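You operate a simulated robot arm through the tools that you are given. There is no shell and no other tool.

The job below is to be done with a simulated robot arm. You get a single attempt, and the scene is never put back.

## Task
Let the warm block cool, then mix its tube until the dark layer has gone.
Fine: heat off and the HOT lamp dark before you open; shut the lid again; leave the tube in the mixer's cup, mixer off. Set down upright: tube.

The check looks at the end state, three seconds after you hand in, the way a careful person would. Anything else that was tipped, shoved, dropped, spilled or broken makes it a failure. Lids that push on must go on centred and level and be pressed home; caps that screw on are set level and turned clockwise until they are tight.

## Robot
A 7-joint arm with a two-finger parallel gripper, fixed in place. Base frame: the origin is on the floor under the middle of its stand, x ahead of it, y to its left, z up. Units: m, rad, N and s.
With the tool pointing down near the work surface it reaches from about 0.1 to 0.64 m from the base axis. Its first joint turns from -1.152 to 1.152 rad. Payload 1.57 kg.
Tool frame: the origin (TCP) lies between the finger pads and is the grasp point; the fingertips stand 0.03 m ahead of it; z points along the fingers, y is the line along which they close. The gripper opens to 0.08 m. The fingers are 0.017 m wide and 0.012 m thick; the gripper's body (0.04 by 0.082 m) begins 0.08 m behind the TCP.
Orientation is told as [roll, pitch, yaw] about the base's x, y, z axes, in that order, counted from this pose: with the fingers straight down and closing along the base's y, the tool's x points along the base's -x, its y along +y and its z along -z.

## Interface
- The arm moves only by the tool drive_tool. Its argument "increments" is a list of rows, each a list of 3 entries, a list of its own where there are three numbers: the shift along the base's x, y, z in m, then the turn, a rotation vector about the base's x, y, z in rad, then the closure in counts, from 0 (fully open) to 255 (shut). In form: [[[tx, ty, tz], [wx, wy, wz], jaw], ...]. A call has 1 to 20 rows; each row is the pose to reach, as a shift and turn from the pose commanded when the call began. Each row takes 0.2 s and may step no farther than 0.05 m and 0.15 rad from the row before; otherwise, or with a gripper value out of range, the whole call is refused. A pose out of reach is approached as far as the arm can. The call stops where the force on the tool passes 40 N (or 10 N more than at its start, if that is more) or the arm is blocked; 0.2 s more then pass. Each finger travels about 0.072 m/s and halts on what it meets, pressing with about 22 N; the grip force reading is that of the motor and also rises with nothing between the fingers. The clock runs only during rows and for 0.2 s after the last one: add rows that repeat a pose to give the fingers time. The reply holds the time, the measured pose of the TCP, the force on the tool along the base axes, the opening and the grip force, in the units named above and with some noise, with the torque about the TCP (base axes, N m) and any sound that the robot's microphone picked up.
- Cameras (640 x 400 px; columns grow to the right, rows downward): "scene" is fixed at [0.0464, 0.4226, 1.4311]; the picture's right is [-0.87, -0.50, 0.00], its down [-0.25, 0.45, -0.86] and it looks along [0.43, -0.75, -0.51] (base axes); focal length 272 px, centre (320, 200). "wrist" rides on the gripper at [0.072, -0.006, -0.122] in the tool frame; the picture's right is [0.09, 1.00, 0.00], its down [-0.84, 0.08, -0.54] and it looks along [-0.54, 0.05, 0.84] (tool axes); focal length 238 px, centre (320, 200). There is no depth. A picture from a camera that has moved, and an enlarged one, comes with that camera's place and axes in the base frame and with its lens.
- get_image(camera): a new picture of that camera. No time passes.
- zoom(camera, box): a new picture of the part [left, top, right, bottom] of that camera's present view, enlarged. No time passes.
- finish_job(): hands the job in; it is judged then, once.

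Nothing tells you positions but the pictures and the camera data. Unless the task says otherwise, let go and move clear before handing in.

The tools are called after "Request:" by a JSON object that holds its "op" and its "data". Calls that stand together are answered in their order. drive_tool: Moves the arm, as the interface text tells. Its arguments: {"type":"object","properties":{"increments":{"type":"array","items":{"type":"array"}}},"required":["increments"]} The other tools are called the same way: get_image (camera) takes a picture; zoom (camera, box) takes an enlarged picture of a part of a camera's view; finish_job () hands the job in.

At the start:

```text
time: 0.0
eef_pos: [0.3131, -0.0543, 1.288]
ee_rot: [-0.001, 0.0, -0.001]
contact_force: [-0.7, -0.4, 0.5]
wrist_torque: [0.0, 0.02, -0.01]
finger_gap: 0.08
grip_force: 0.1
```

scene: 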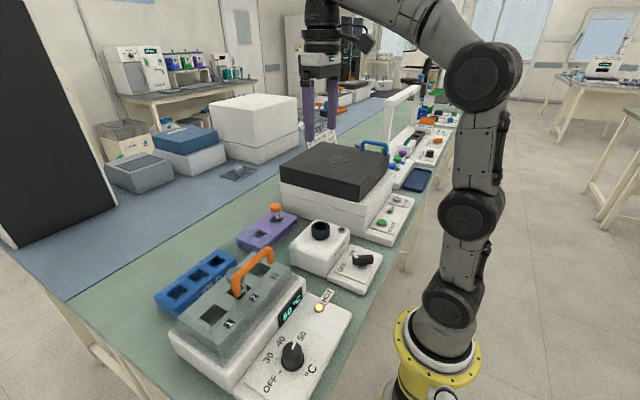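
wrist: 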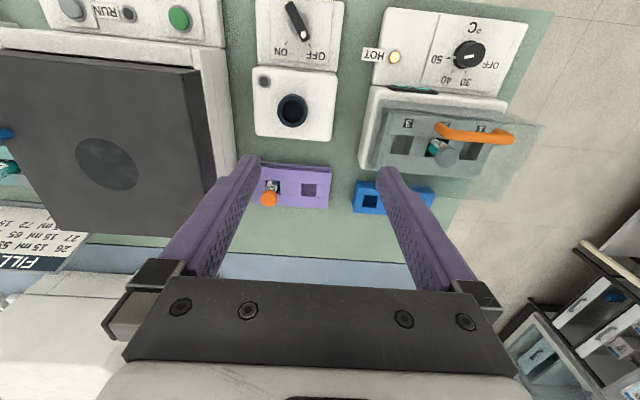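

I see a heat block with a see-through lid and an orange handle, its knob and a lit HOT lamp, and beside it a small mixer with a cup and a rotary switch. I'll take closer pictures before moving.

Request:
{"op": "zoom", "data": {"camera": "scene", "box": [150, 230, 390, 400]}}

Request:
{"op": "zoom", "data": {"camera": "scene", "box": [220, 180, 420, 310]}}

Request:
{"op": "zoom", "data": {"camera": "wrist", "box": [340, 0, 560, 220]}}

Request:
{"op": "zoom", "data": {"camera": "wrist", "box": [230, 0, 390, 220]}}

```text
2.35 times, centred on (270, 315) of scene
camera zoom: at [0.0464, 0.4226, 1.4311], right [-0.87, -0.5, 0.0], down [-0.25, 0.45, -0.86], along [0.43, -0.75, -0.51], focal length 640 px, centre (438, -71)
```

zoom: 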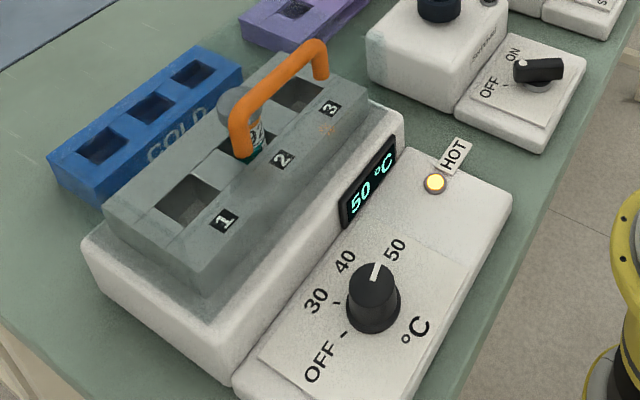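

```text
3.08 times, centred on (320, 245) of scene
camera zoom: at [0.0464, 0.4226, 1.4311], right [-0.87, -0.5, 0.0], down [-0.25, 0.45, -0.86], along [0.43, -0.75, -0.51], focal length 836 px, centre (320, 62)
```

zoom: 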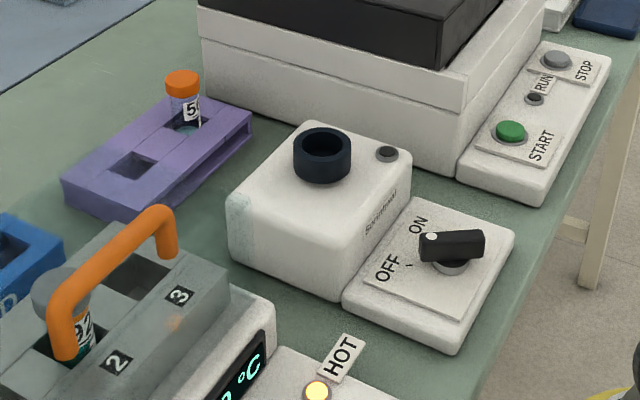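

```text
1.82 times, centred on (450, 110) of wrist
camera zoom: at [0.2405, -0.0621, 1.4101], right [-0.09, 1.0, 0.0], down [0.84, 0.08, 0.54], along [0.54, 0.05, -0.84], focal length 433 px, centre (84, 364)
```

zoom: 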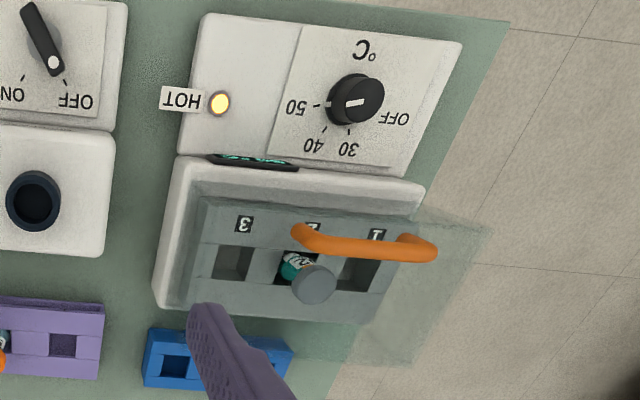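

```text
1.82 times, centred on (310, 110) of wrist
camera zoom: at [0.2405, -0.0621, 1.4101], right [-0.09, 1.0, 0.0], down [0.84, 0.08, 0.54], along [0.54, 0.05, -0.84], focal length 433 px, centre (338, 364)
```

zoom: 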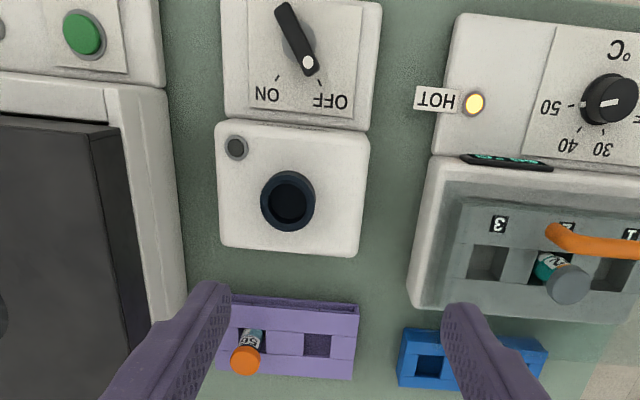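

The lamp triangulates to about (0.25, 0.07, 0.91), the knob top to about (0.23, 0.19, 0.93), and the handle top sits at z≈1.08. I'll stay high and move over the heat block for a closer view.

Request:
{"op": "drive_tool", "data": {"increments": [[[-0.02, 0.04, 0], [0, 0, 0], 0], [[-0.04, 0.08, 0], [0, 0, 0], 0], [[-0.06, 0.12, 0], [0, 0, 0], 0], [[-0.08, 0.16, 0], [0, 0, 0], 0], [[-0.08, 0.2, 0], [0, 0, 0], 0], [[-0.08, 0.23, 0], [0, 0, 0], 0], [[-0.08, 0.23, 0], [0, 0, 0], 0]]}}

Request:
{"op": "get_image", "data": {"camera": "wrist"}}

Request:
{"op": "get_image", "data": {"camera": "scene"}}

```text
time: 1.6
eef_pos: [0.2328, 0.1756, 1.2872]
ee_rot: [0.0, 0.0, -0.002]
contact_force: [-0.1, 0.5, -0.6]
wrist_torque: [0.04, -0.05, 0.01]
finger_gap: 0.0799
grip_force: 0.1
```

```text
taken
camera wrist: at [0.1607, 0.1681, 1.4095], right [-0.09, 1.0, 0.0], down [0.84, 0.08, 0.54], along [0.54, 0.05, -0.84], focal length 238 px, centre (320, 200)
```

wrist: 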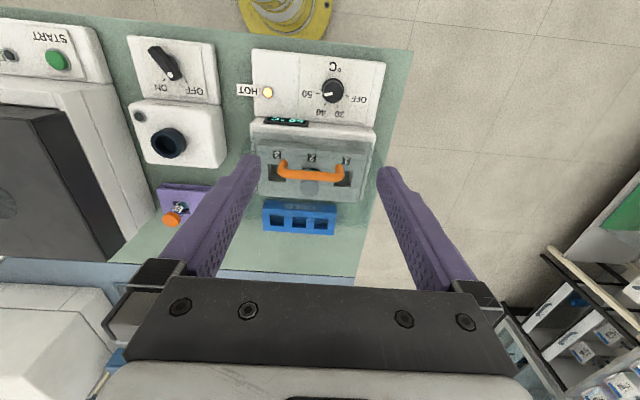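

```text
taken
```

scene: 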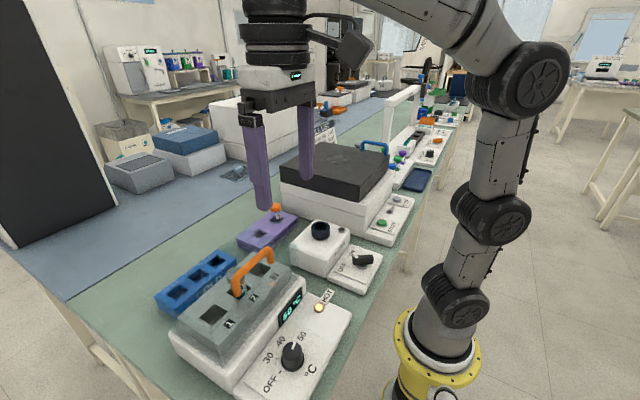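

The gripper is now above the knob and the block. I'll zoom in to read the dial and see how the lid is built.

Request:
{"op": "zoom", "data": {"camera": "wrist", "box": [240, 40, 400, 140]}}

Request:
{"op": "zoom", "data": {"camera": "wrist", "box": [230, 110, 390, 240]}}

Request:
{"op": "zoom", "data": {"camera": "scene", "box": [160, 240, 320, 340]}}

Request:
{"op": "zoom", "data": {"camera": "scene", "box": [230, 290, 360, 400]}}

```text
4.00 times, centred on (320, 90) of wrist
camera zoom: at [0.1607, 0.1681, 1.4095], right [-0.09, 1.0, 0.0], down [0.84, 0.08, 0.54], along [0.54, 0.05, -0.84], focal length 953 px, centre (320, 640)
```

zoom: 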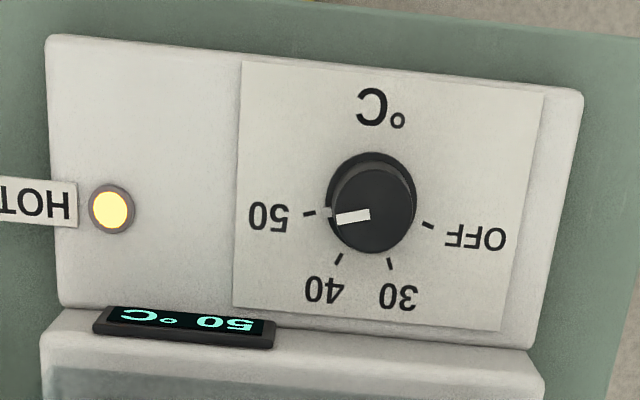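

```text
3.08 times, centred on (310, 175) of wrist
camera zoom: at [0.1607, 0.1681, 1.4095], right [-0.09, 1.0, 0.0], down [0.84, 0.08, 0.54], along [0.54, 0.05, -0.84], focal length 733 px, centre (351, 277)
```

zoom: 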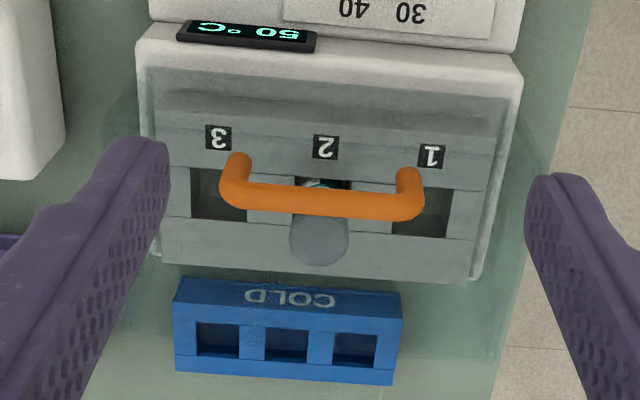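

```text
4.00 times, centred on (240, 290) of scene
camera zoom: at [0.0464, 0.4226, 1.4311], right [-0.87, -0.5, 0.0], down [-0.25, 0.45, -0.86], along [0.43, -0.75, -0.51], focal length 1087 px, centre (640, -160)
```

zoom: 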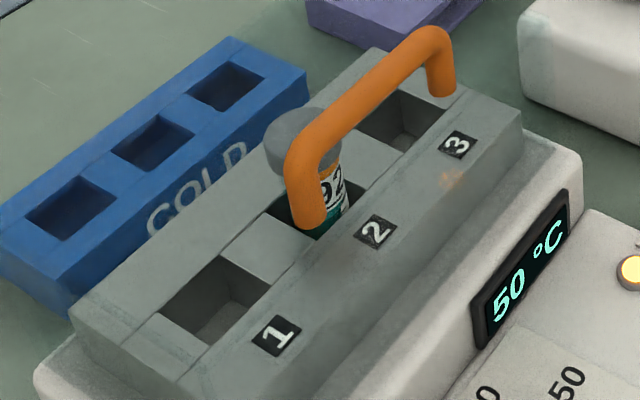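

```text
3.64 times, centred on (295, 345) of scene
camera zoom: at [0.0464, 0.4226, 1.4311], right [-0.87, -0.5, 0.0], down [-0.25, 0.45, -0.86], along [0.43, -0.75, -0.51], focal length 988 px, centre (411, -327)
```

zoom: 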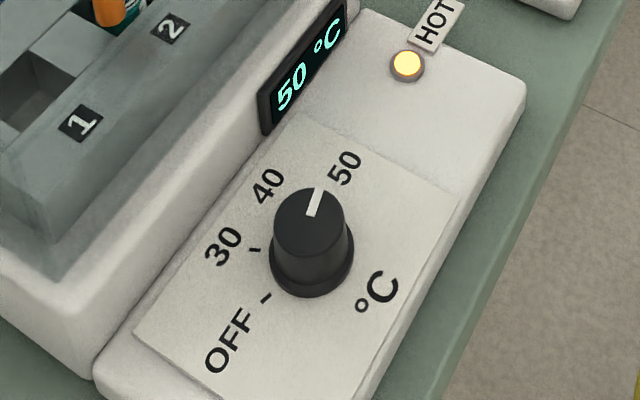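

The dial ticks fit a circle centred at about (0.230, 0.199). OFF is about +150° counter-clockwise from 50. I'll line up over the knob with the tool pre-turned to -75°, so the sweep keeps the wrist camera away from the lid handle.

Request:
{"op": "drive_tool", "data": {"increments": [[[0, 0.01, -0.03], [0, 0, -0.15], 70], [[-0.002, 0.023, -0.06], [0, 0, -0.3], 70], [[-0.002, 0.023, -0.09], [0, 0, -0.45], 70], [[-0.002, 0.023, -0.12], [0, 0, -0.6], 70], [[-0.002, 0.023, -0.15], [0, 0, -0.75], 70], [[-0.002, 0.023, -0.18], [0, 0, -0.9], 70], [[-0.002, 0.023, -0.2], [0, 0, -1.05], 70], [[-0.002, 0.023, -0.22], [0, 0, -1.2], 70], [[-0.002, 0.023, -0.22], [0, 0, -1.31], 70], [[-0.002, 0.023, -0.22], [0, 0, -1.31], 70]]}}

Request:
{"op": "get_image", "data": {"camera": "wrist"}}

Request:
{"op": "get_image", "data": {"camera": "scene"}}

```text
time: 3.8
eef_pos: [0.2302, 0.1979, 1.068]
ee_rot: [0.001, -0.002, -1.313]
contact_force: [-0.5, -0.3, 0.0]
wrist_torque: [0.03, 0.01, -0.01]
finger_gap: 0.0582
grip_force: 0.0
```

```text
taken
camera wrist: at [0.2058, 0.2655, 1.1896], right [0.94, 0.34, 0.0], down [0.29, -0.79, 0.54], along [0.19, -0.51, -0.84], focal length 238 px, centre (320, 200)
```

wrist: 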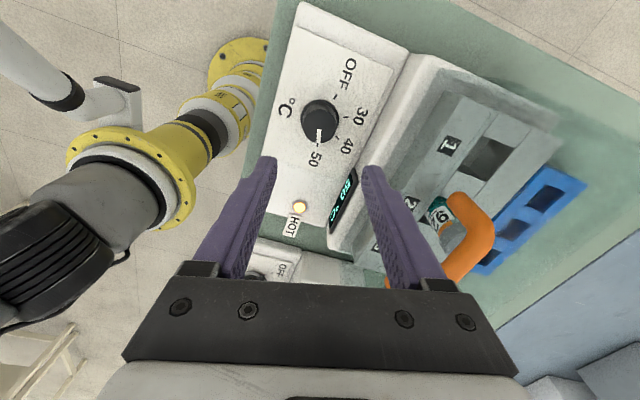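

```text
taken
```

scene: 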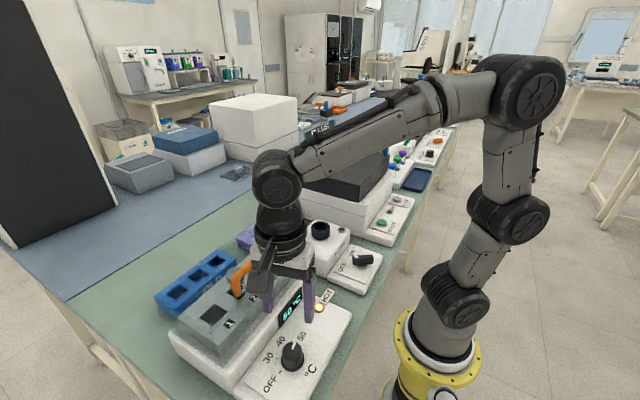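

The knob is in view between the fingers. I'll zoom in to check its centre before I descend.

Request:
{"op": "zoom", "data": {"camera": "wrist", "box": [260, 50, 420, 150]}}

Request:
{"op": "zoom", "data": {"camera": "wrist", "box": [330, 60, 600, 300]}}

Request:
{"op": "zoom", "data": {"camera": "scene", "box": [200, 240, 360, 380]}}

```text
4.00 times, centred on (340, 100) of wrist
camera zoom: at [0.2058, 0.2655, 1.1896], right [0.94, 0.34, 0.0], down [0.29, -0.79, 0.54], along [0.19, -0.51, -0.84], focal length 953 px, centre (240, 600)
```

zoom: 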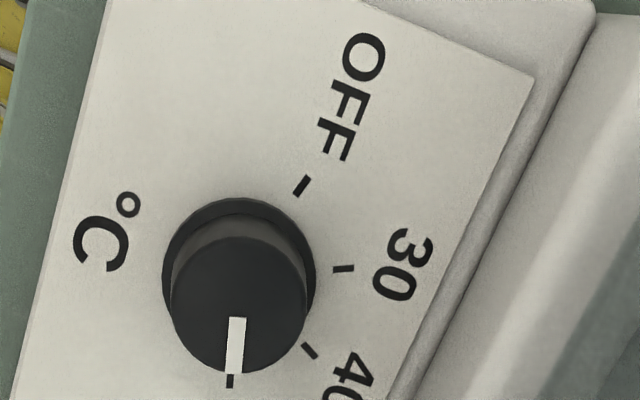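

```text
1.67 times, centred on (465, 180) of wrist
camera zoom: at [0.2058, 0.2655, 1.1896], right [0.94, 0.34, 0.0], down [0.29, -0.79, 0.54], along [0.19, -0.51, -0.84], focal length 397 px, centre (78, 233)
```

zoom: 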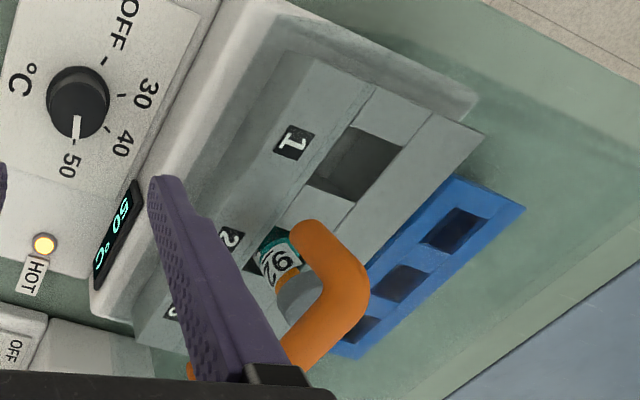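

```text
2.86 times, centred on (280, 310) of scene
camera zoom: at [0.0464, 0.4226, 1.4311], right [-0.87, -0.5, 0.0], down [-0.25, 0.45, -0.86], along [0.43, -0.75, -0.51], focal length 777 px, centre (434, -114)
```

zoom: 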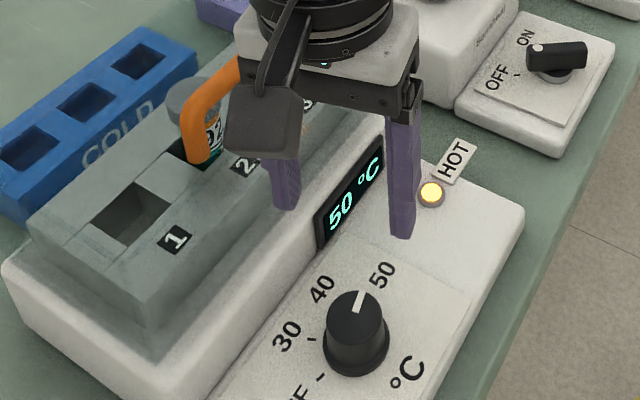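

The knob's centre checks out at (0.231, 0.199), with its top at z≈0.937 and a skirt at the bottom. I'll descend until the fingertips are just above the skirt and close on the knob.

Request:
{"op": "drive_tool", "data": {"increments": [[[0, 0, -0.03], [0, 0, 0], 70], [[0, 0, -0.06], [0, 0, 0], 70], [[0, 0, -0.09], [0, 0, 0], 70], [[0, 0, -0.11], [0, 0, 0], 70], [[0, 0, -0.12], [0, 0, 0], 70], [[0, 0, -0.12], [0, 0, 0], 70]]}}

Request:
{"op": "zoom", "data": {"camera": "scene", "box": [200, 260, 360, 400]}}

Request:
{"op": "get_image", "data": {"camera": "wrist"}}

```text
time: 5.2
eef_pos: [0.2308, 0.1987, 0.9493]
ee_rot: [0.0, 0.001, -1.311]
contact_force: [-0.7, 0.0, 0.2]
wrist_torque: [0.0, 0.01, 0.0]
finger_gap: 0.0579
grip_force: 0.1
```

```text
2.86 times, centred on (280, 330) of scene
camera zoom: at [0.0464, 0.4226, 1.4311], right [-0.87, -0.5, 0.0], down [-0.25, 0.45, -0.86], along [0.43, -0.75, -0.51], focal length 777 px, centre (434, -171)
```

zoom: 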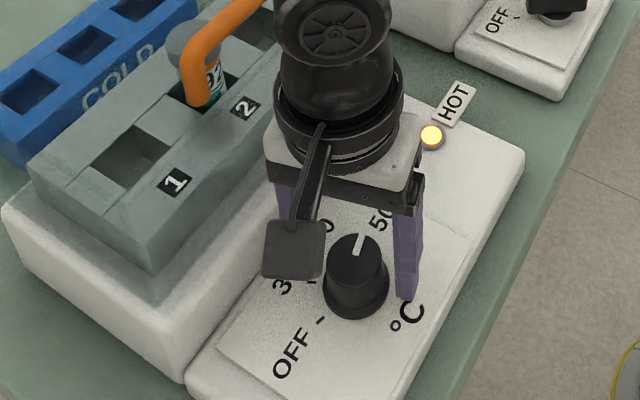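

```text
taken
camera wrist: at [0.2056, 0.2653, 1.0692], right [0.94, 0.34, 0.0], down [0.29, -0.79, 0.54], along [0.19, -0.51, -0.84], focal length 238 px, centre (320, 200)
```

wrist: 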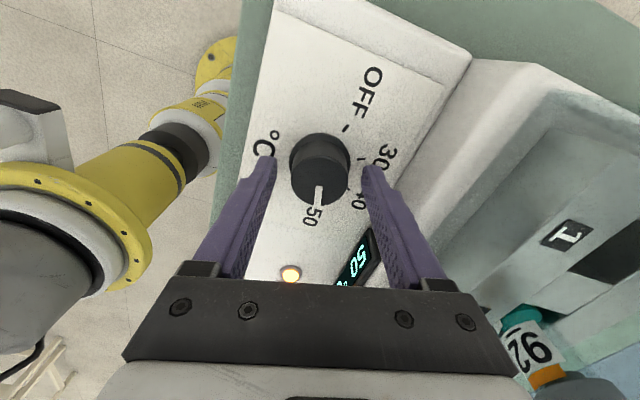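

The fingers straddle the knob and it is centred between them, so I'll close on it.

Request:
{"op": "drive_tool", "data": {"increments": [[[0, 0, 0], [0, 0, 0], 255], [[0, 0, 0], [0, 0, 0], 255], [[0, 0, 0], [0, 0, 0], 255]]}}

```text
time: 6.0
eef_pos: [0.2308, 0.1978, 0.9472]
ee_rot: [-0.002, 0.0, -1.31]
contact_force: [-3.6, 0.1, 0.2]
wrist_torque: [0.1, 0.11, -0.01]
finger_gap: 0.0369
grip_force: 43.4
```

I have the knob gripped at 37 mm. I'll turn it counter-clockwise in two halves.

Request:
{"op": "drive_tool", "data": {"increments": [[[0, 0, 0], [0, 0, 0.13], 255], [[0, 0, 0], [0, 0, 0.26], 255], [[0, 0, 0], [0, 0, 0.39], 255], [[0, 0, 0], [0, 0, 0.52], 255], [[0, 0, 0], [0, 0, 0.65], 255], [[0, 0, 0], [0, 0, 0.78], 255], [[0, 0, 0], [0, 0, 0.91], 255], [[0, 0, 0], [0, 0, 1.04], 255], [[0, 0, 0], [0, 0, 1.17], 255], [[0, 0, 0], [0, 0, 1.3], 255]]}}

Request:
{"op": "zoom", "data": {"camera": "scene", "box": [200, 260, 360, 400]}}

Request:
{"op": "get_image", "data": {"camera": "wrist"}}

```text
time: 8.2
eef_pos: [0.2311, 0.1992, 0.9495]
ee_rot: [0.002, -0.003, -0.009]
contact_force: [8.6, 15.1, -26.5]
wrist_torque: [0.39, -0.07, -0.05]
finger_gap: 0.0369
grip_force: 43.2
```

```text
2.86 times, centred on (280, 330) of scene
camera zoom: at [0.0468, 0.4232, 1.4309], right [-0.87, -0.5, 0.0], down [-0.25, 0.45, -0.86], along [0.42, -0.75, -0.51], focal length 777 px, centre (434, -171)
```

zoom: 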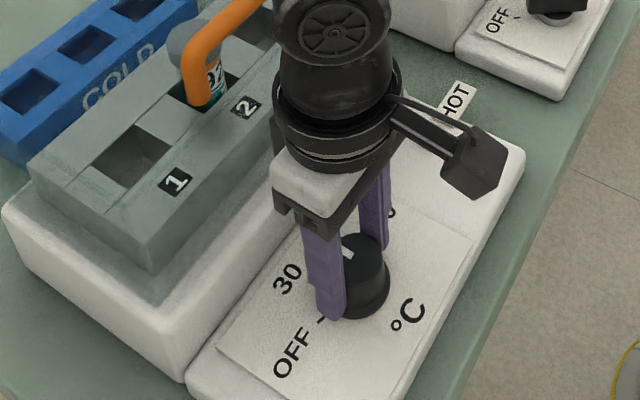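

```text
taken
camera wrist: at [0.159, 0.1925, 1.0697], right [-0.08, 1.0, 0.0], down [0.84, 0.07, 0.54], along [0.54, 0.05, -0.84], focal length 238 px, centre (320, 200)
```

wrist: 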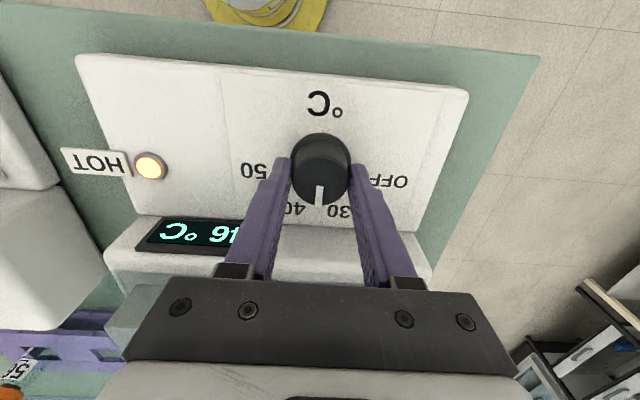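

The knob turned with the gripper and now points midway between 40 and 30. Some side load has built up, so I'll open, re-grip and turn the rest of the way.

Request:
{"op": "drive_tool", "data": {"increments": [[[0, 0, 0], [0, 0, 0], 80], [[0, 0, 0], [0, 0, 0], 80], [[0, 0, 0], [0, 0, 0], 80]]}}

Request:
{"op": "zoom", "data": {"camera": "wrist", "box": [220, 80, 440, 240]}}

```text
time: 9.0
eef_pos: [0.2315, 0.1981, 0.9484]
ee_rot: [-0.001, 0.001, -0.014]
contact_force: [0.2, -0.2, 0.0]
wrist_torque: [0.02, 0.0, -0.03]
finger_gap: 0.0549
grip_force: 0.2
```

```text
2.50 times, centred on (330, 160) of wrist
camera zoom: at [0.1585, 0.1917, 1.0701], right [-0.08, 1.0, 0.0], down [0.84, 0.07, 0.54], along [0.54, 0.04, -0.84], focal length 596 px, centre (295, 300)
```

zoom: 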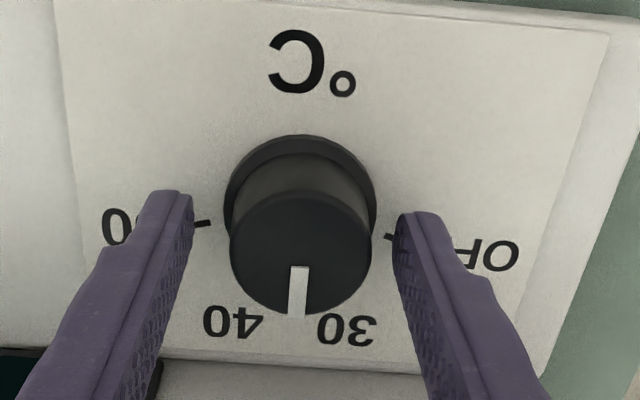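

Request:
{"op": "drive_tool", "data": {"increments": [[[0, 0, 0], [0, 0, 0], 255], [[0, 0, 0], [0, 0, 0], 255], [[0, 0, 0], [0, 0, 0.13], 255], [[0, 0, 0], [0, 0, 0.26], 255], [[0, 0, 0], [0, 0, 0.39], 255], [[0, 0, 0], [0, 0, 0.52], 255], [[0, 0, 0], [0, 0, 0.65], 255], [[0, 0, 0], [0, 0, 0.78], 255], [[0, 0, 0], [0, 0, 0.91], 255], [[0, 0, 0], [0, 0, 1.04], 255], [[0, 0, 0], [0, 0, 1.17], 255], [[0, 0, 0], [0, 0, 1.3], 255], [[0, 0, 0], [0, 0, 1.33], 255]]}}

Request:
{"op": "get_image", "data": {"camera": "wrist"}}

Request:
{"op": "zoom", "data": {"camera": "scene", "box": [200, 260, 360, 400]}}

```text
time: 11.8
eef_pos: [0.2297, 0.1968, 0.9494]
ee_rot: [0.003, 0.004, 1.322]
contact_force: [-12.5, 1.5, 15.3]
wrist_torque: [0.37, 0.58, -0.44]
finger_gap: 0.0371
grip_force: 43.6
```

```text
taken
camera wrist: at [0.2181, 0.1253, 1.0702], right [-0.99, 0.16, 0.0], down [0.13, 0.83, 0.54], along [0.08, 0.53, -0.84], focal length 238 px, centre (320, 200)
```

wrist: 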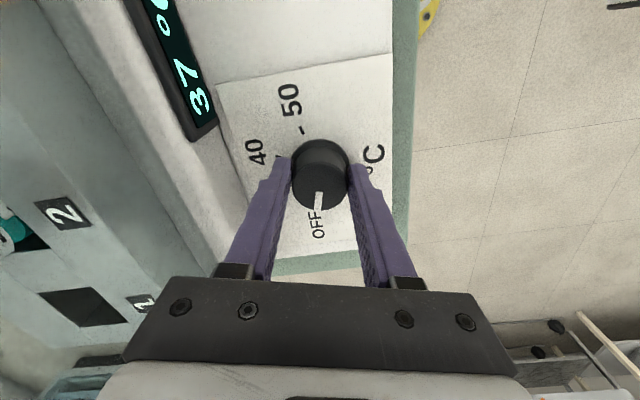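

```text
2.86 times, centred on (280, 330) of scene
camera zoom: at [0.046, 0.4225, 1.4312], right [-0.87, -0.5, 0.0], down [-0.25, 0.45, -0.86], along [0.43, -0.75, -0.51], focal length 777 px, centre (434, -171)
```

zoom: 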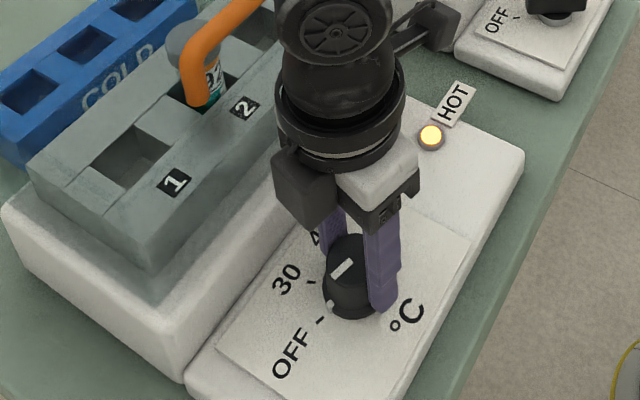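

The pointer is on OFF against a stop and the display reads 37 °C and falling. I'll let go and lift straight up.

Request:
{"op": "drive_tool", "data": {"increments": [[[0, 0, 0], [0, 0, 1e-06], 70], [[0, 0, 0], [0, 0, 0], 70], [[0, 0, 0.03], [0, 0, 0], 70], [[0, 0, 0.07], [0, 0, 0], 70], [[0, 0, 0.11], [0, 0, 0], 70], [[0, 0, 0.15], [0, 0, 0], 70], [[0, 0, 0.2], [0, 0, 0], 70], [[0, 0, 0.2], [0, 0, 0], 70]]}}

Request:
{"op": "get_image", "data": {"camera": "wrist"}}

Request:
{"op": "zoom", "data": {"camera": "scene", "box": [200, 260, 360, 400]}}

```text
time: 13.6
eef_pos: [0.2302, 0.1975, 1.1493]
ee_rot: [0.001, -0.001, 1.32]
contact_force: [-0.4, -0.4, 0.3]
wrist_torque: [0.02, -0.02, -0.02]
finger_gap: 0.058
grip_force: 0.0
```

```text
taken
camera wrist: at [0.218, 0.126, 1.2714], right [-0.99, 0.16, 0.0], down [0.13, 0.83, 0.54], along [0.09, 0.53, -0.84], focal length 238 px, centre (320, 200)
```

wrist: 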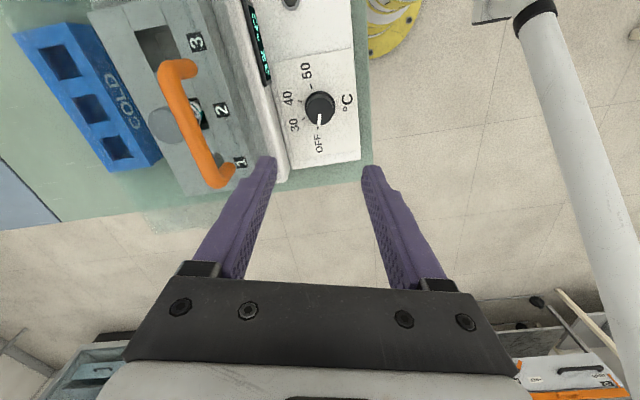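

```text
2.86 times, centred on (280, 330) of scene
camera zoom: at [0.0464, 0.4226, 1.4311], right [-0.87, -0.5, 0.0], down [-0.25, 0.45, -0.86], along [0.43, -0.75, -0.51], focal length 777 px, centre (434, -171)
```

zoom: 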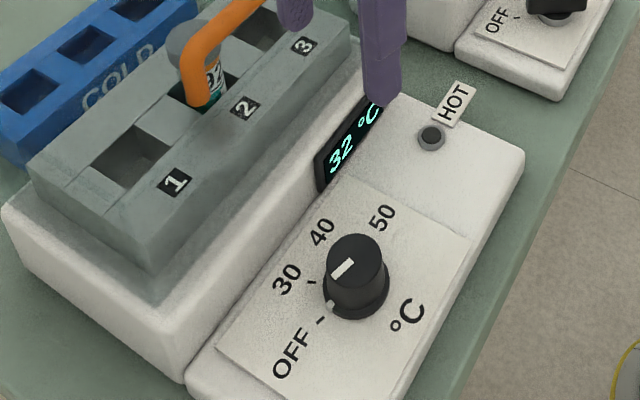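

The HOT lamp is dark and the knob is on OFF. Next I'll study the clear lid: its edges, any hinge, and the handle.

Request:
{"op": "zoom", "data": {"camera": "wrist", "box": [10, 0, 330, 240]}}

Request:
{"op": "zoom", "data": {"camera": "scene", "box": [150, 230, 330, 380]}}

Request:
{"op": "zoom", "data": {"camera": "wrist", "box": [80, 120, 300, 260]}}

```text
1.67 times, centred on (170, 120) of wrist
camera zoom: at [0.218, 0.126, 1.2714], right [-0.99, 0.16, 0.0], down [0.13, 0.83, 0.54], along [0.09, 0.53, -0.84], focal length 397 px, centre (570, 333)
```

zoom: 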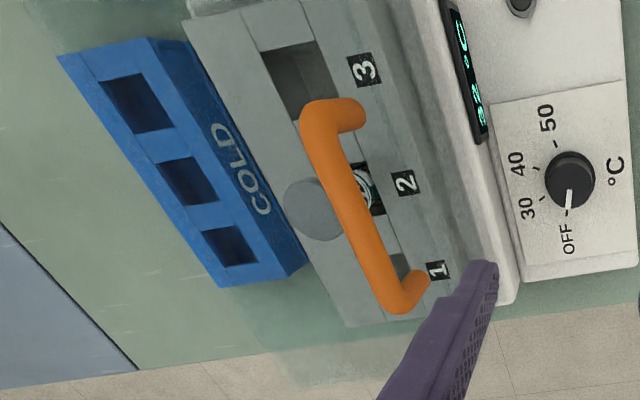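

```text
2.67 times, centred on (240, 305) of scene
camera zoom: at [0.0464, 0.4226, 1.4311], right [-0.87, -0.5, 0.0], down [-0.25, 0.45, -0.86], along [0.43, -0.75, -0.51], focal length 725 px, centre (533, -80)
```

zoom: 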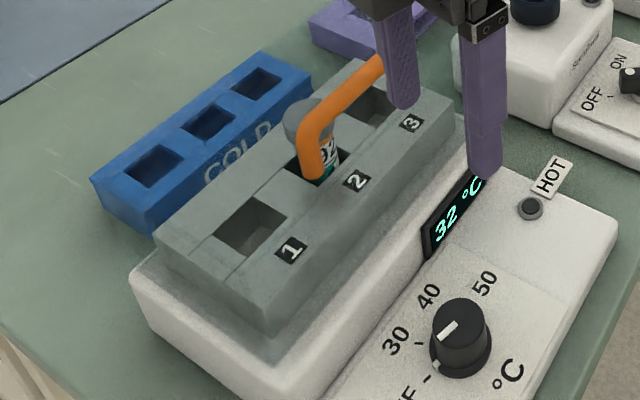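

```text
2.86 times, centred on (190, 190) of wrist
camera zoom: at [0.218, 0.126, 1.2714], right [-0.99, 0.16, 0.0], down [0.13, 0.83, 0.54], along [0.09, 0.53, -0.84], focal length 681 px, centre (691, 229)
```

zoom: 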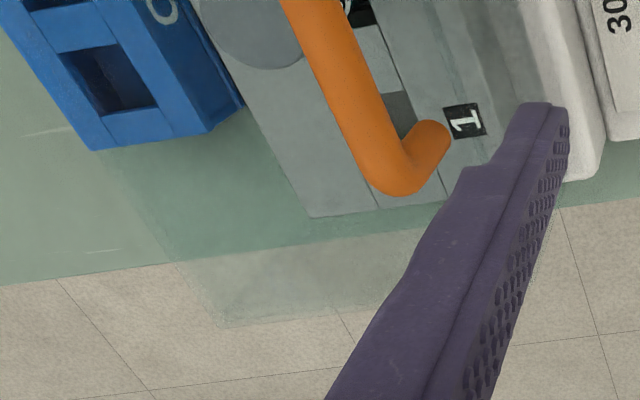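

The lid looks like a clear box around the block. Its top is at z≈1.043 and the handle is set toward the robot, which hints at a hinge on the far side. I'll back off and tilt the wrist camera to look at it from the front.

Request:
{"op": "drive_tool", "data": {"increments": [[[-0.01, -0.01, 0.03], [0, 0, -0.15], 0], [[-0.02, -0.02, 0.06], [0, 0, -0.3], 0], [[-0.03, -0.03, 0.08], [0, 0, -0.45], 0], [[-0.04, -0.03, 0.08], [0, 0, -0.6], 0], [[-0.05, -0.03, 0.08], [0, 0, -0.75], 0], [[-0.05, -0.03, 0.08], [0, 0, -0.9], 0], [[-0.05, -0.03, 0.08], [0, 0, -1.05], 0], [[-0.05, -0.03, 0.08], [0, 0, -1.2], 0], [[-0.05, -0.03, 0.08], [0, 0, -1.325], 0], [[-0.05, -0.03, 0.08], [0, 0, -1.325], 0]]}}

Request:
{"op": "drive_tool", "data": {"increments": [[[0, 0, 0], [0, -0.12, 0], 0], [[0, 0, 0], [0, -0.24, 0], 0], [[0, 0, 0], [0, -0.36, 0], 0], [[0, 0, 0], [0, -0.48, 0], 0], [[0, 0, 0], [0, -0.6, 0], 0], [[0, 0, 0], [0, -0.6, 0], 0]]}}

Request:
{"op": "get_image", "data": {"camera": "wrist"}}

Request:
{"op": "get_image", "data": {"camera": "scene"}}

```text
time: 15.8
eef_pos: [0.1807, 0.1681, 1.2283]
ee_rot: [-0.001, 0.0, -0.009]
contact_force: [0.7, -0.5, 0.3]
wrist_torque: [0.01, 0.03, 0.01]
finger_gap: 0.0803
grip_force: 0.0
```

```text
time: 17.2
eef_pos: [0.2026, 0.1562, 1.2286]
ee_rot: [0.005, -0.6, -0.007]
contact_force: [0.6, 0.0, -0.5]
wrist_torque: [0.01, 0.01, 0.02]
finger_gap: 0.0801
grip_force: 0.1
out of reach, approached as far as the arm can: row 4, 5, 6
```

```text
taken
camera wrist: at [0.0741, 0.1498, 1.2882], right [-0.07, 1.0, -0.05], down [0.38, 0.07, 0.92], along [0.92, 0.05, -0.39], focal length 238 px, centre (320, 200)
```

wrist: 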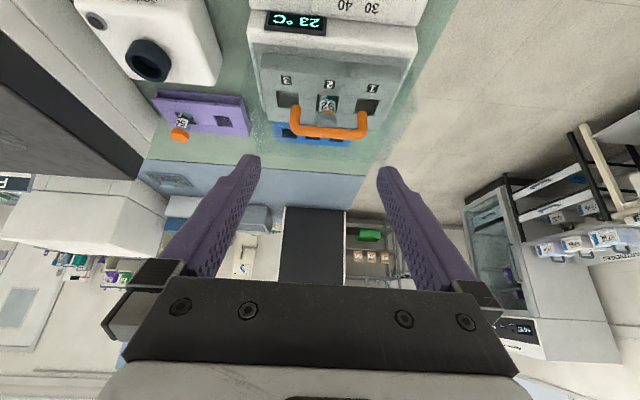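

```text
taken
```

scene: 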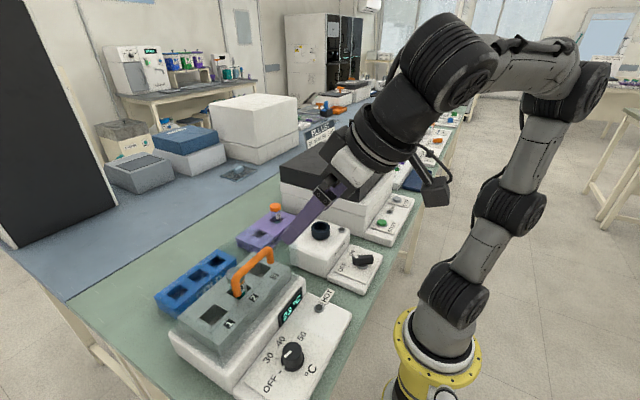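

Request:
{"op": "zoom", "data": {"camera": "wrist", "box": [240, 20, 440, 160]}}

Request:
{"op": "zoom", "data": {"camera": "scene", "box": [160, 235, 330, 345]}}

Request:
{"op": "zoom", "data": {"camera": "wrist", "box": [260, 60, 390, 145]}}

```text
2.86 times, centred on (340, 90) of wrist
camera zoom: at [0.0741, 0.1498, 1.2882], right [-0.07, 1.0, -0.05], down [0.38, 0.07, 0.92], along [0.92, 0.05, -0.39], focal length 681 px, centre (263, 514)
```

zoom: 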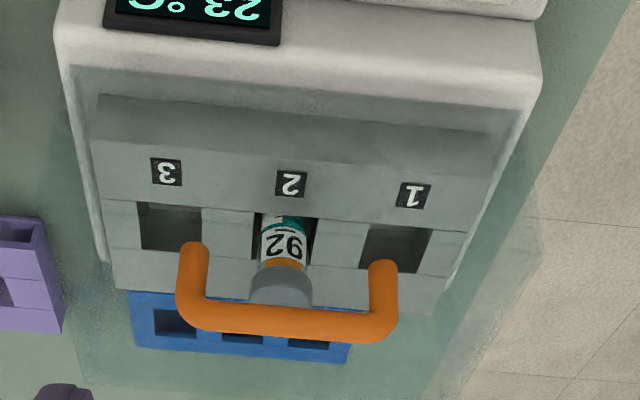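

```text
3.64 times, centred on (245, 290) of scene
camera zoom: at [0.0464, 0.4226, 1.4311], right [-0.87, -0.5, 0.0], down [-0.25, 0.45, -0.86], along [0.43, -0.75, -0.51], focal length 988 px, centre (593, -127)
```

zoom: 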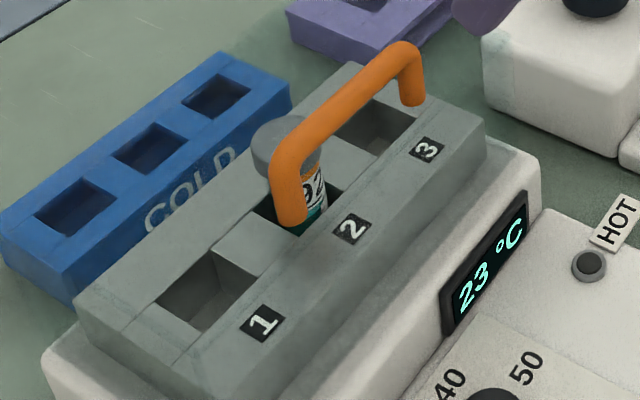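

```text
4.71 times, centred on (325, 102) of wrist
camera zoom: at [0.0741, 0.1498, 1.2882], right [-0.07, 1.0, -0.05], down [0.38, 0.07, 0.92], along [0.92, 0.05, -0.39], focal length 1122 px, centre (296, 659)
```

zoom: 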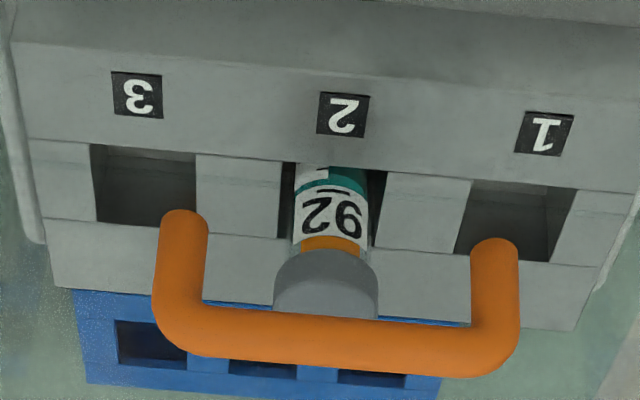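

Request:
{"op": "zoom", "data": {"camera": "wrist", "box": [240, 90, 420, 200]}}

Request:
{"op": "zoom", "data": {"camera": "wrist", "box": [230, 20, 330, 82]}}

Request:
{"op": "zoom", "data": {"camera": "wrist", "box": [350, 80, 450, 142]}}

Request:
{"op": "zoom", "data": {"camera": "scene", "box": [150, 280, 250, 342]}}

```text
3.56 times, centred on (330, 145) of wrist
camera zoom: at [0.0741, 0.1498, 1.2882], right [-0.07, 1.0, -0.05], down [0.38, 0.07, 0.92], along [0.92, 0.05, -0.39], focal length 848 px, centre (284, 396)
```

zoom: 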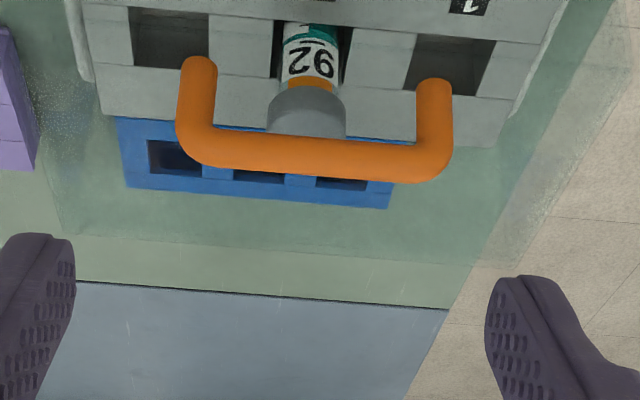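

```text
6.40 times, centred on (280, 51) of wrist
camera zoom: at [0.0741, 0.1498, 1.2882], right [-0.07, 1.0, -0.05], down [0.38, 0.07, 0.92], along [0.92, 0.05, -0.39], focal length 1525 px, centre (576, 1154)
```

zoom: 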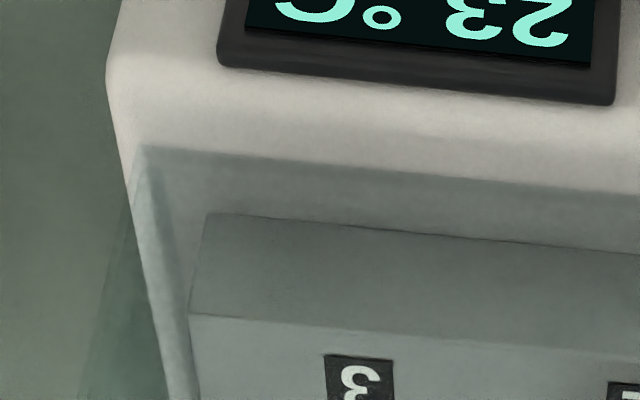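

```text
6.40 times, centred on (400, 111) of wrist
camera zoom: at [0.0741, 0.1498, 1.2882], right [-0.07, 1.0, -0.05], down [0.38, 0.07, 0.92], along [0.92, 0.05, -0.39], focal length 1525 px, centre (-192, 770)
```

zoom: 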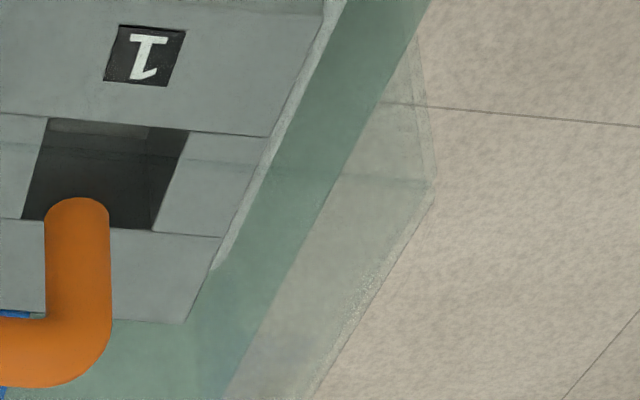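

```text
6.40 times, centred on (200, 311) of scene
camera zoom: at [0.0464, 0.4226, 1.4311], right [-0.87, -0.5, 0.0], down [-0.25, 0.45, -0.86], along [0.43, -0.75, -0.51], focal length 1740 px, centre (1088, -510)
```

zoom: 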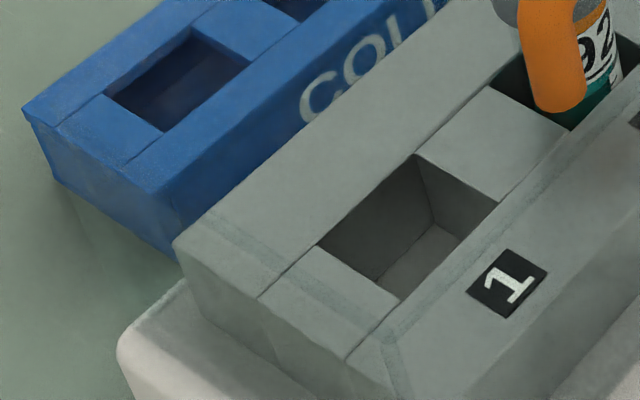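

The lid's corners are now clear. It spans roughly x 0.313–0.457, y 0.053–0.289, z 0.95–1.043, and the handle is near the front, so a rear hinge is likely. I'll straighten the tool and view the rear edge from the -y side.

Request:
{"op": "drive_tool", "data": {"increments": [[[0, 0, 0.01], [0, 0.12, 0], 0], [[0, 0, 0.01], [0, 0.24, 0], 0], [[0, 0, 0.01], [0, 0.36, 0], 0], [[0, 0, 0.01], [0, 0.48, 0], 0], [[0, 0, 0.01], [0, 0.6, 0], 0], [[0, 0, 0.01], [0, 0.6, 0], 0]]}}

Request:
{"op": "drive_tool", "data": {"increments": [[[0.03, -0.02, 0], [0, 0, 0.15], 0], [[0.06, -0.04, 0], [0, 0, 0.3], 0], [[0.09, -0.06, 0], [0, 0, 0.45], 0], [[0.12, -0.08, 0], [0, 0, 0.6], 0], [[0.15, -0.1, 0], [0, 0, 0.75], 0], [[0.18, -0.12, 0], [0, 0, 0.9], 0], [[0.21, -0.14, 0], [0, 0, 1.05], 0], [[0.24, -0.16, 0], [0, 0, 1.2], 0], [[0.26, -0.17, 0], [0, 0, 1.35], 0], [[0.26, -0.17, 0], [0, 0, 1.5], 0], [[0.26, -0.17, 0], [0, 0, 1.57], 0], [[0.26, -0.17, 0], [0, 0, 1.57], 0]]}}

Request:
{"op": "get_image", "data": {"camera": "wrist"}}

```text
time: 18.6
eef_pos: [0.2037, 0.1578, 1.2397]
ee_rot: [0.0, 0.002, -0.005]
contact_force: [0.5, -0.5, 0.8]
wrist_torque: [-0.01, -0.03, -0.01]
finger_gap: 0.0799
grip_force: 0.1
```

```text
time: 21.2
eef_pos: [0.4638, -0.0127, 1.2394]
ee_rot: [-0.001, 0.001, 1.566]
contact_force: [0.5, 0.3, 0.0]
wrist_torque: [0.0, 0.03, 0.0]
finger_gap: 0.0801
grip_force: 0.0
```

```text
taken
camera wrist: at [0.469, -0.0853, 1.3603], right [-1.0, -0.09, 0.0], down [-0.07, 0.84, 0.54], along [-0.05, 0.54, -0.84], focal length 238 px, centre (320, 200)
```

wrist: 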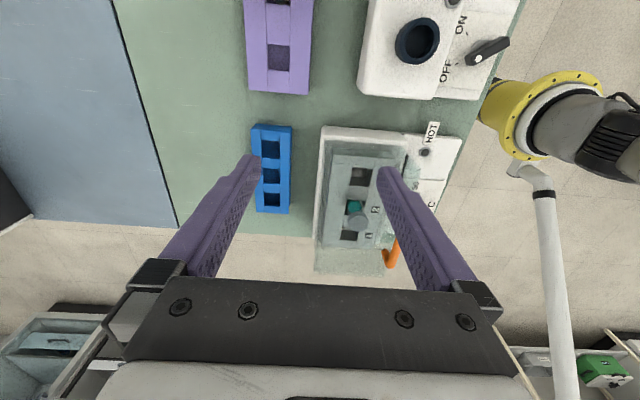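

Request:
{"op": "zoom", "data": {"camera": "wrist", "box": [290, 110, 450, 280]}}

Request:
{"op": "zoom", "data": {"camera": "wrist", "box": [290, 110, 370, 160]}}

Request:
{"op": "zoom", "data": {"camera": "wrist", "box": [300, 210, 420, 285]}}

Request:
{"op": "zoom", "data": {"camera": "wrist", "box": [340, 0, 540, 120]}}

```text
2.35 times, centred on (370, 195) of wrist
camera zoom: at [0.469, -0.0853, 1.3603], right [-1.0, -0.09, 0.0], down [-0.07, 0.84, 0.54], along [-0.05, 0.54, -0.84], focal length 561 px, centre (202, 212)
```

zoom: 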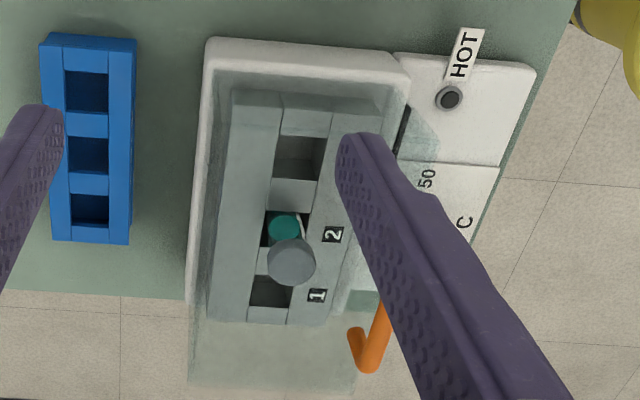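

```text
8.00 times, centred on (330, 135) of wrist
camera zoom: at [0.469, -0.0853, 1.3603], right [-1.0, -0.09, 0.0], down [-0.07, 0.84, 0.54], along [-0.05, 0.54, -0.84], focal length 1907 px, centre (240, 720)
```

zoom: 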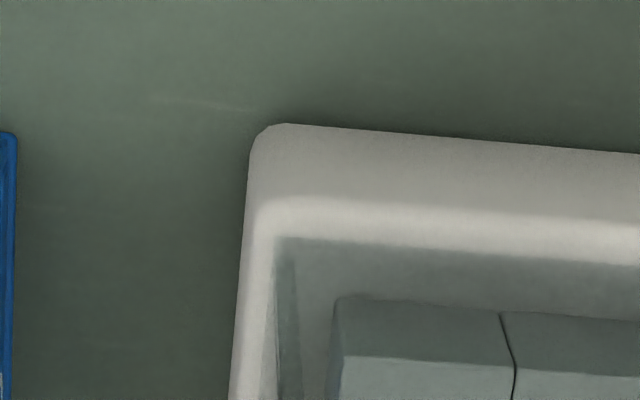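

```text
5.33 times, centred on (360, 248) of wrist
camera zoom: at [0.469, -0.0853, 1.3603], right [-1.0, -0.09, 0.0], down [-0.07, 0.84, 0.54], along [-0.05, 0.54, -0.84], focal length 1271 px, centre (107, -53)
```

zoom: 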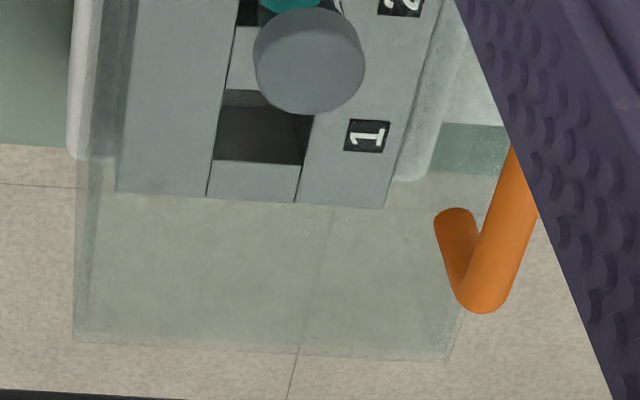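

```text
3.20 times, centred on (440, 60) of wrist
camera zoom: at [0.469, -0.0853, 1.3603], right [-1.0, -0.09, 0.0], down [-0.07, 0.84, 0.54], along [-0.05, 0.54, -0.84], focal length 763 px, centre (-64, 648)
```

zoom: 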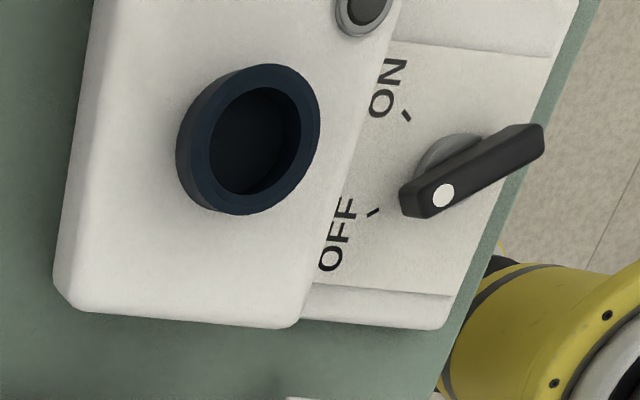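

The lid top runs x≈0.31–0.447 with the handle bar at about (0.326, 0.169, 1.085), right by the front edge, so I take the hinge to be at about (0.447, z 0.948). I'll move above the bar with the fingers closing along x.

Request:
{"op": "drive_tool", "data": {"increments": [[[-0.03, 0.03, 0], [0, 0, 0], 90], [[-0.06, 0.06, 0], [0, 0, 0], 90], [[-0.09, 0.09, 0], [0, 0, 0], 90], [[-0.12, 0.12, -0.01], [0, 0, 0], 90], [[-0.138, 0.15, -0.03], [0, 0, 0], 90], [[-0.138, 0.182, -0.05], [0, 0, 0], 90], [[-0.138, 0.182, -0.08], [0, 0, 0.004], 90], [[-0.138, 0.182, -0.08], [0, 0, 0.004], 90]]}}

Request:
{"op": "get_image", "data": {"camera": "wrist"}}

Request:
{"op": "zoom", "data": {"camera": "scene", "box": [180, 180, 360, 330]}}

```text
time: 23.0
eef_pos: [0.3249, 0.1689, 1.158]
ee_rot: [0.0, -0.002, 1.568]
contact_force: [0.2, -1.0, 0.2]
wrist_torque: [0.03, 0.01, -0.02]
finger_gap: 0.0519
grip_force: 0.1
```

```text
taken
camera wrist: at [0.3303, 0.0963, 1.2791], right [-1.0, -0.09, 0.0], down [-0.07, 0.84, 0.54], along [-0.05, 0.54, -0.84], focal length 238 px, centre (320, 200)
```

wrist: 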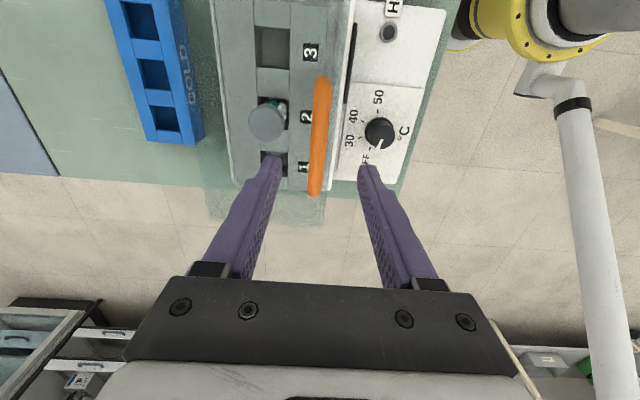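

```text
2.67 times, centred on (270, 255) of scene
camera zoom: at [0.0464, 0.4226, 1.4311], right [-0.87, -0.5, 0.0], down [-0.25, 0.45, -0.86], along [0.43, -0.75, -0.51], focal length 725 px, centre (453, 53)
```

zoom: 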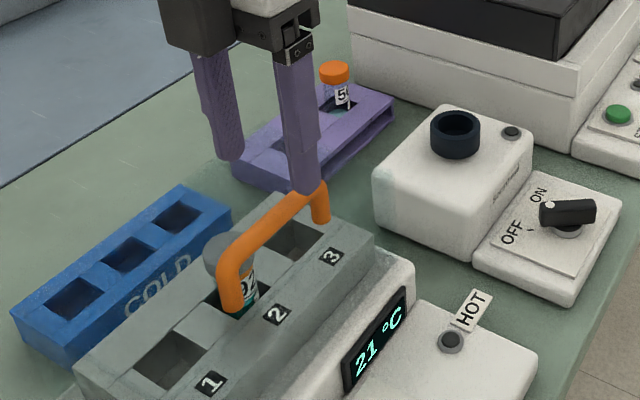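

The bar lies at x≈0.326, right under the fingers. I'll descend to grip it with the fingertips staying above the lid top.

Request:
{"op": "drive_tool", "data": {"increments": [[[0.001, 0, -0.03], [0, 0, 0], 90], [[0.001, 0, -0.055], [0, 0, 0], 90], [[0.001, 0, -0.069], [0, 0, 0], 90], [[0.001, 0, -0.069], [0, 0, 0], 90]]}}

Request:
{"op": "get_image", "data": {"camera": "wrist"}}

Request:
{"op": "zoom", "data": {"camera": "scene", "box": [180, 200, 360, 330]}}

```text
time: 24.0
eef_pos: [0.3251, 0.1686, 1.0895]
ee_rot: [0.0, 0.0, 1.567]
contact_force: [0.2, 0.4, -0.3]
wrist_torque: [-0.01, -0.01, -0.01]
finger_gap: 0.0516
grip_force: 0.1
```

```text
taken
camera wrist: at [0.3318, 0.0965, 1.2108], right [-1.0, -0.09, 0.0], down [-0.07, 0.84, 0.54], along [-0.05, 0.54, -0.84], focal length 238 px, centre (320, 200)
```

wrist: 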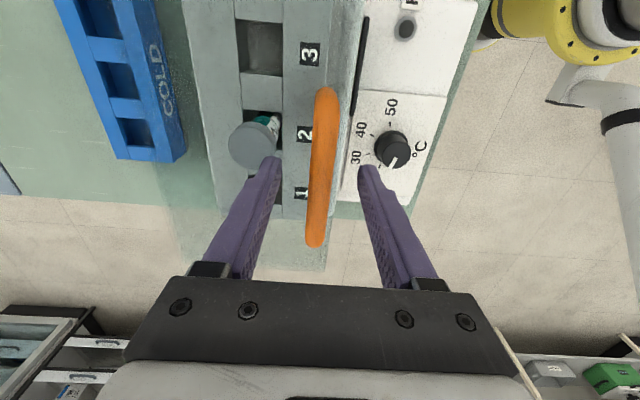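

```text
3.08 times, centred on (270, 265) of scene
camera zoom: at [0.0464, 0.4226, 1.4311], right [-0.87, -0.5, 0.0], down [-0.25, 0.45, -0.86], along [0.43, -0.75, -0.51], focal length 836 px, centre (474, 0)
```

zoom: 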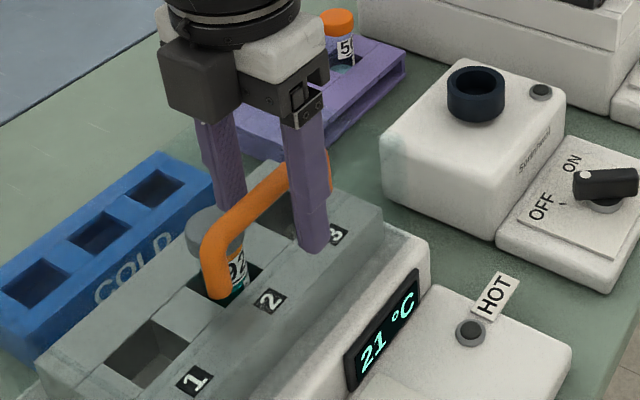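

Request:
{"op": "drive_tool", "data": {"increments": [[[0, 0, 0], [0, 0, 0], 150], [[0, 0, 0], [0, 0, 0], 255], [[0, 0, 0], [0, 0, 0], 255], [[0, 0, 0], [0, 0, 0], 255]]}}

```text
time: 25.0
eef_pos: [0.3257, 0.17, 1.089]
ee_rot: [0.001, 0.001, 1.567]
contact_force: [2.3, 0.1, -1.7]
wrist_torque: [0.05, -0.01, 0.04]
finger_gap: 0.0135
grip_force: 30.4
```

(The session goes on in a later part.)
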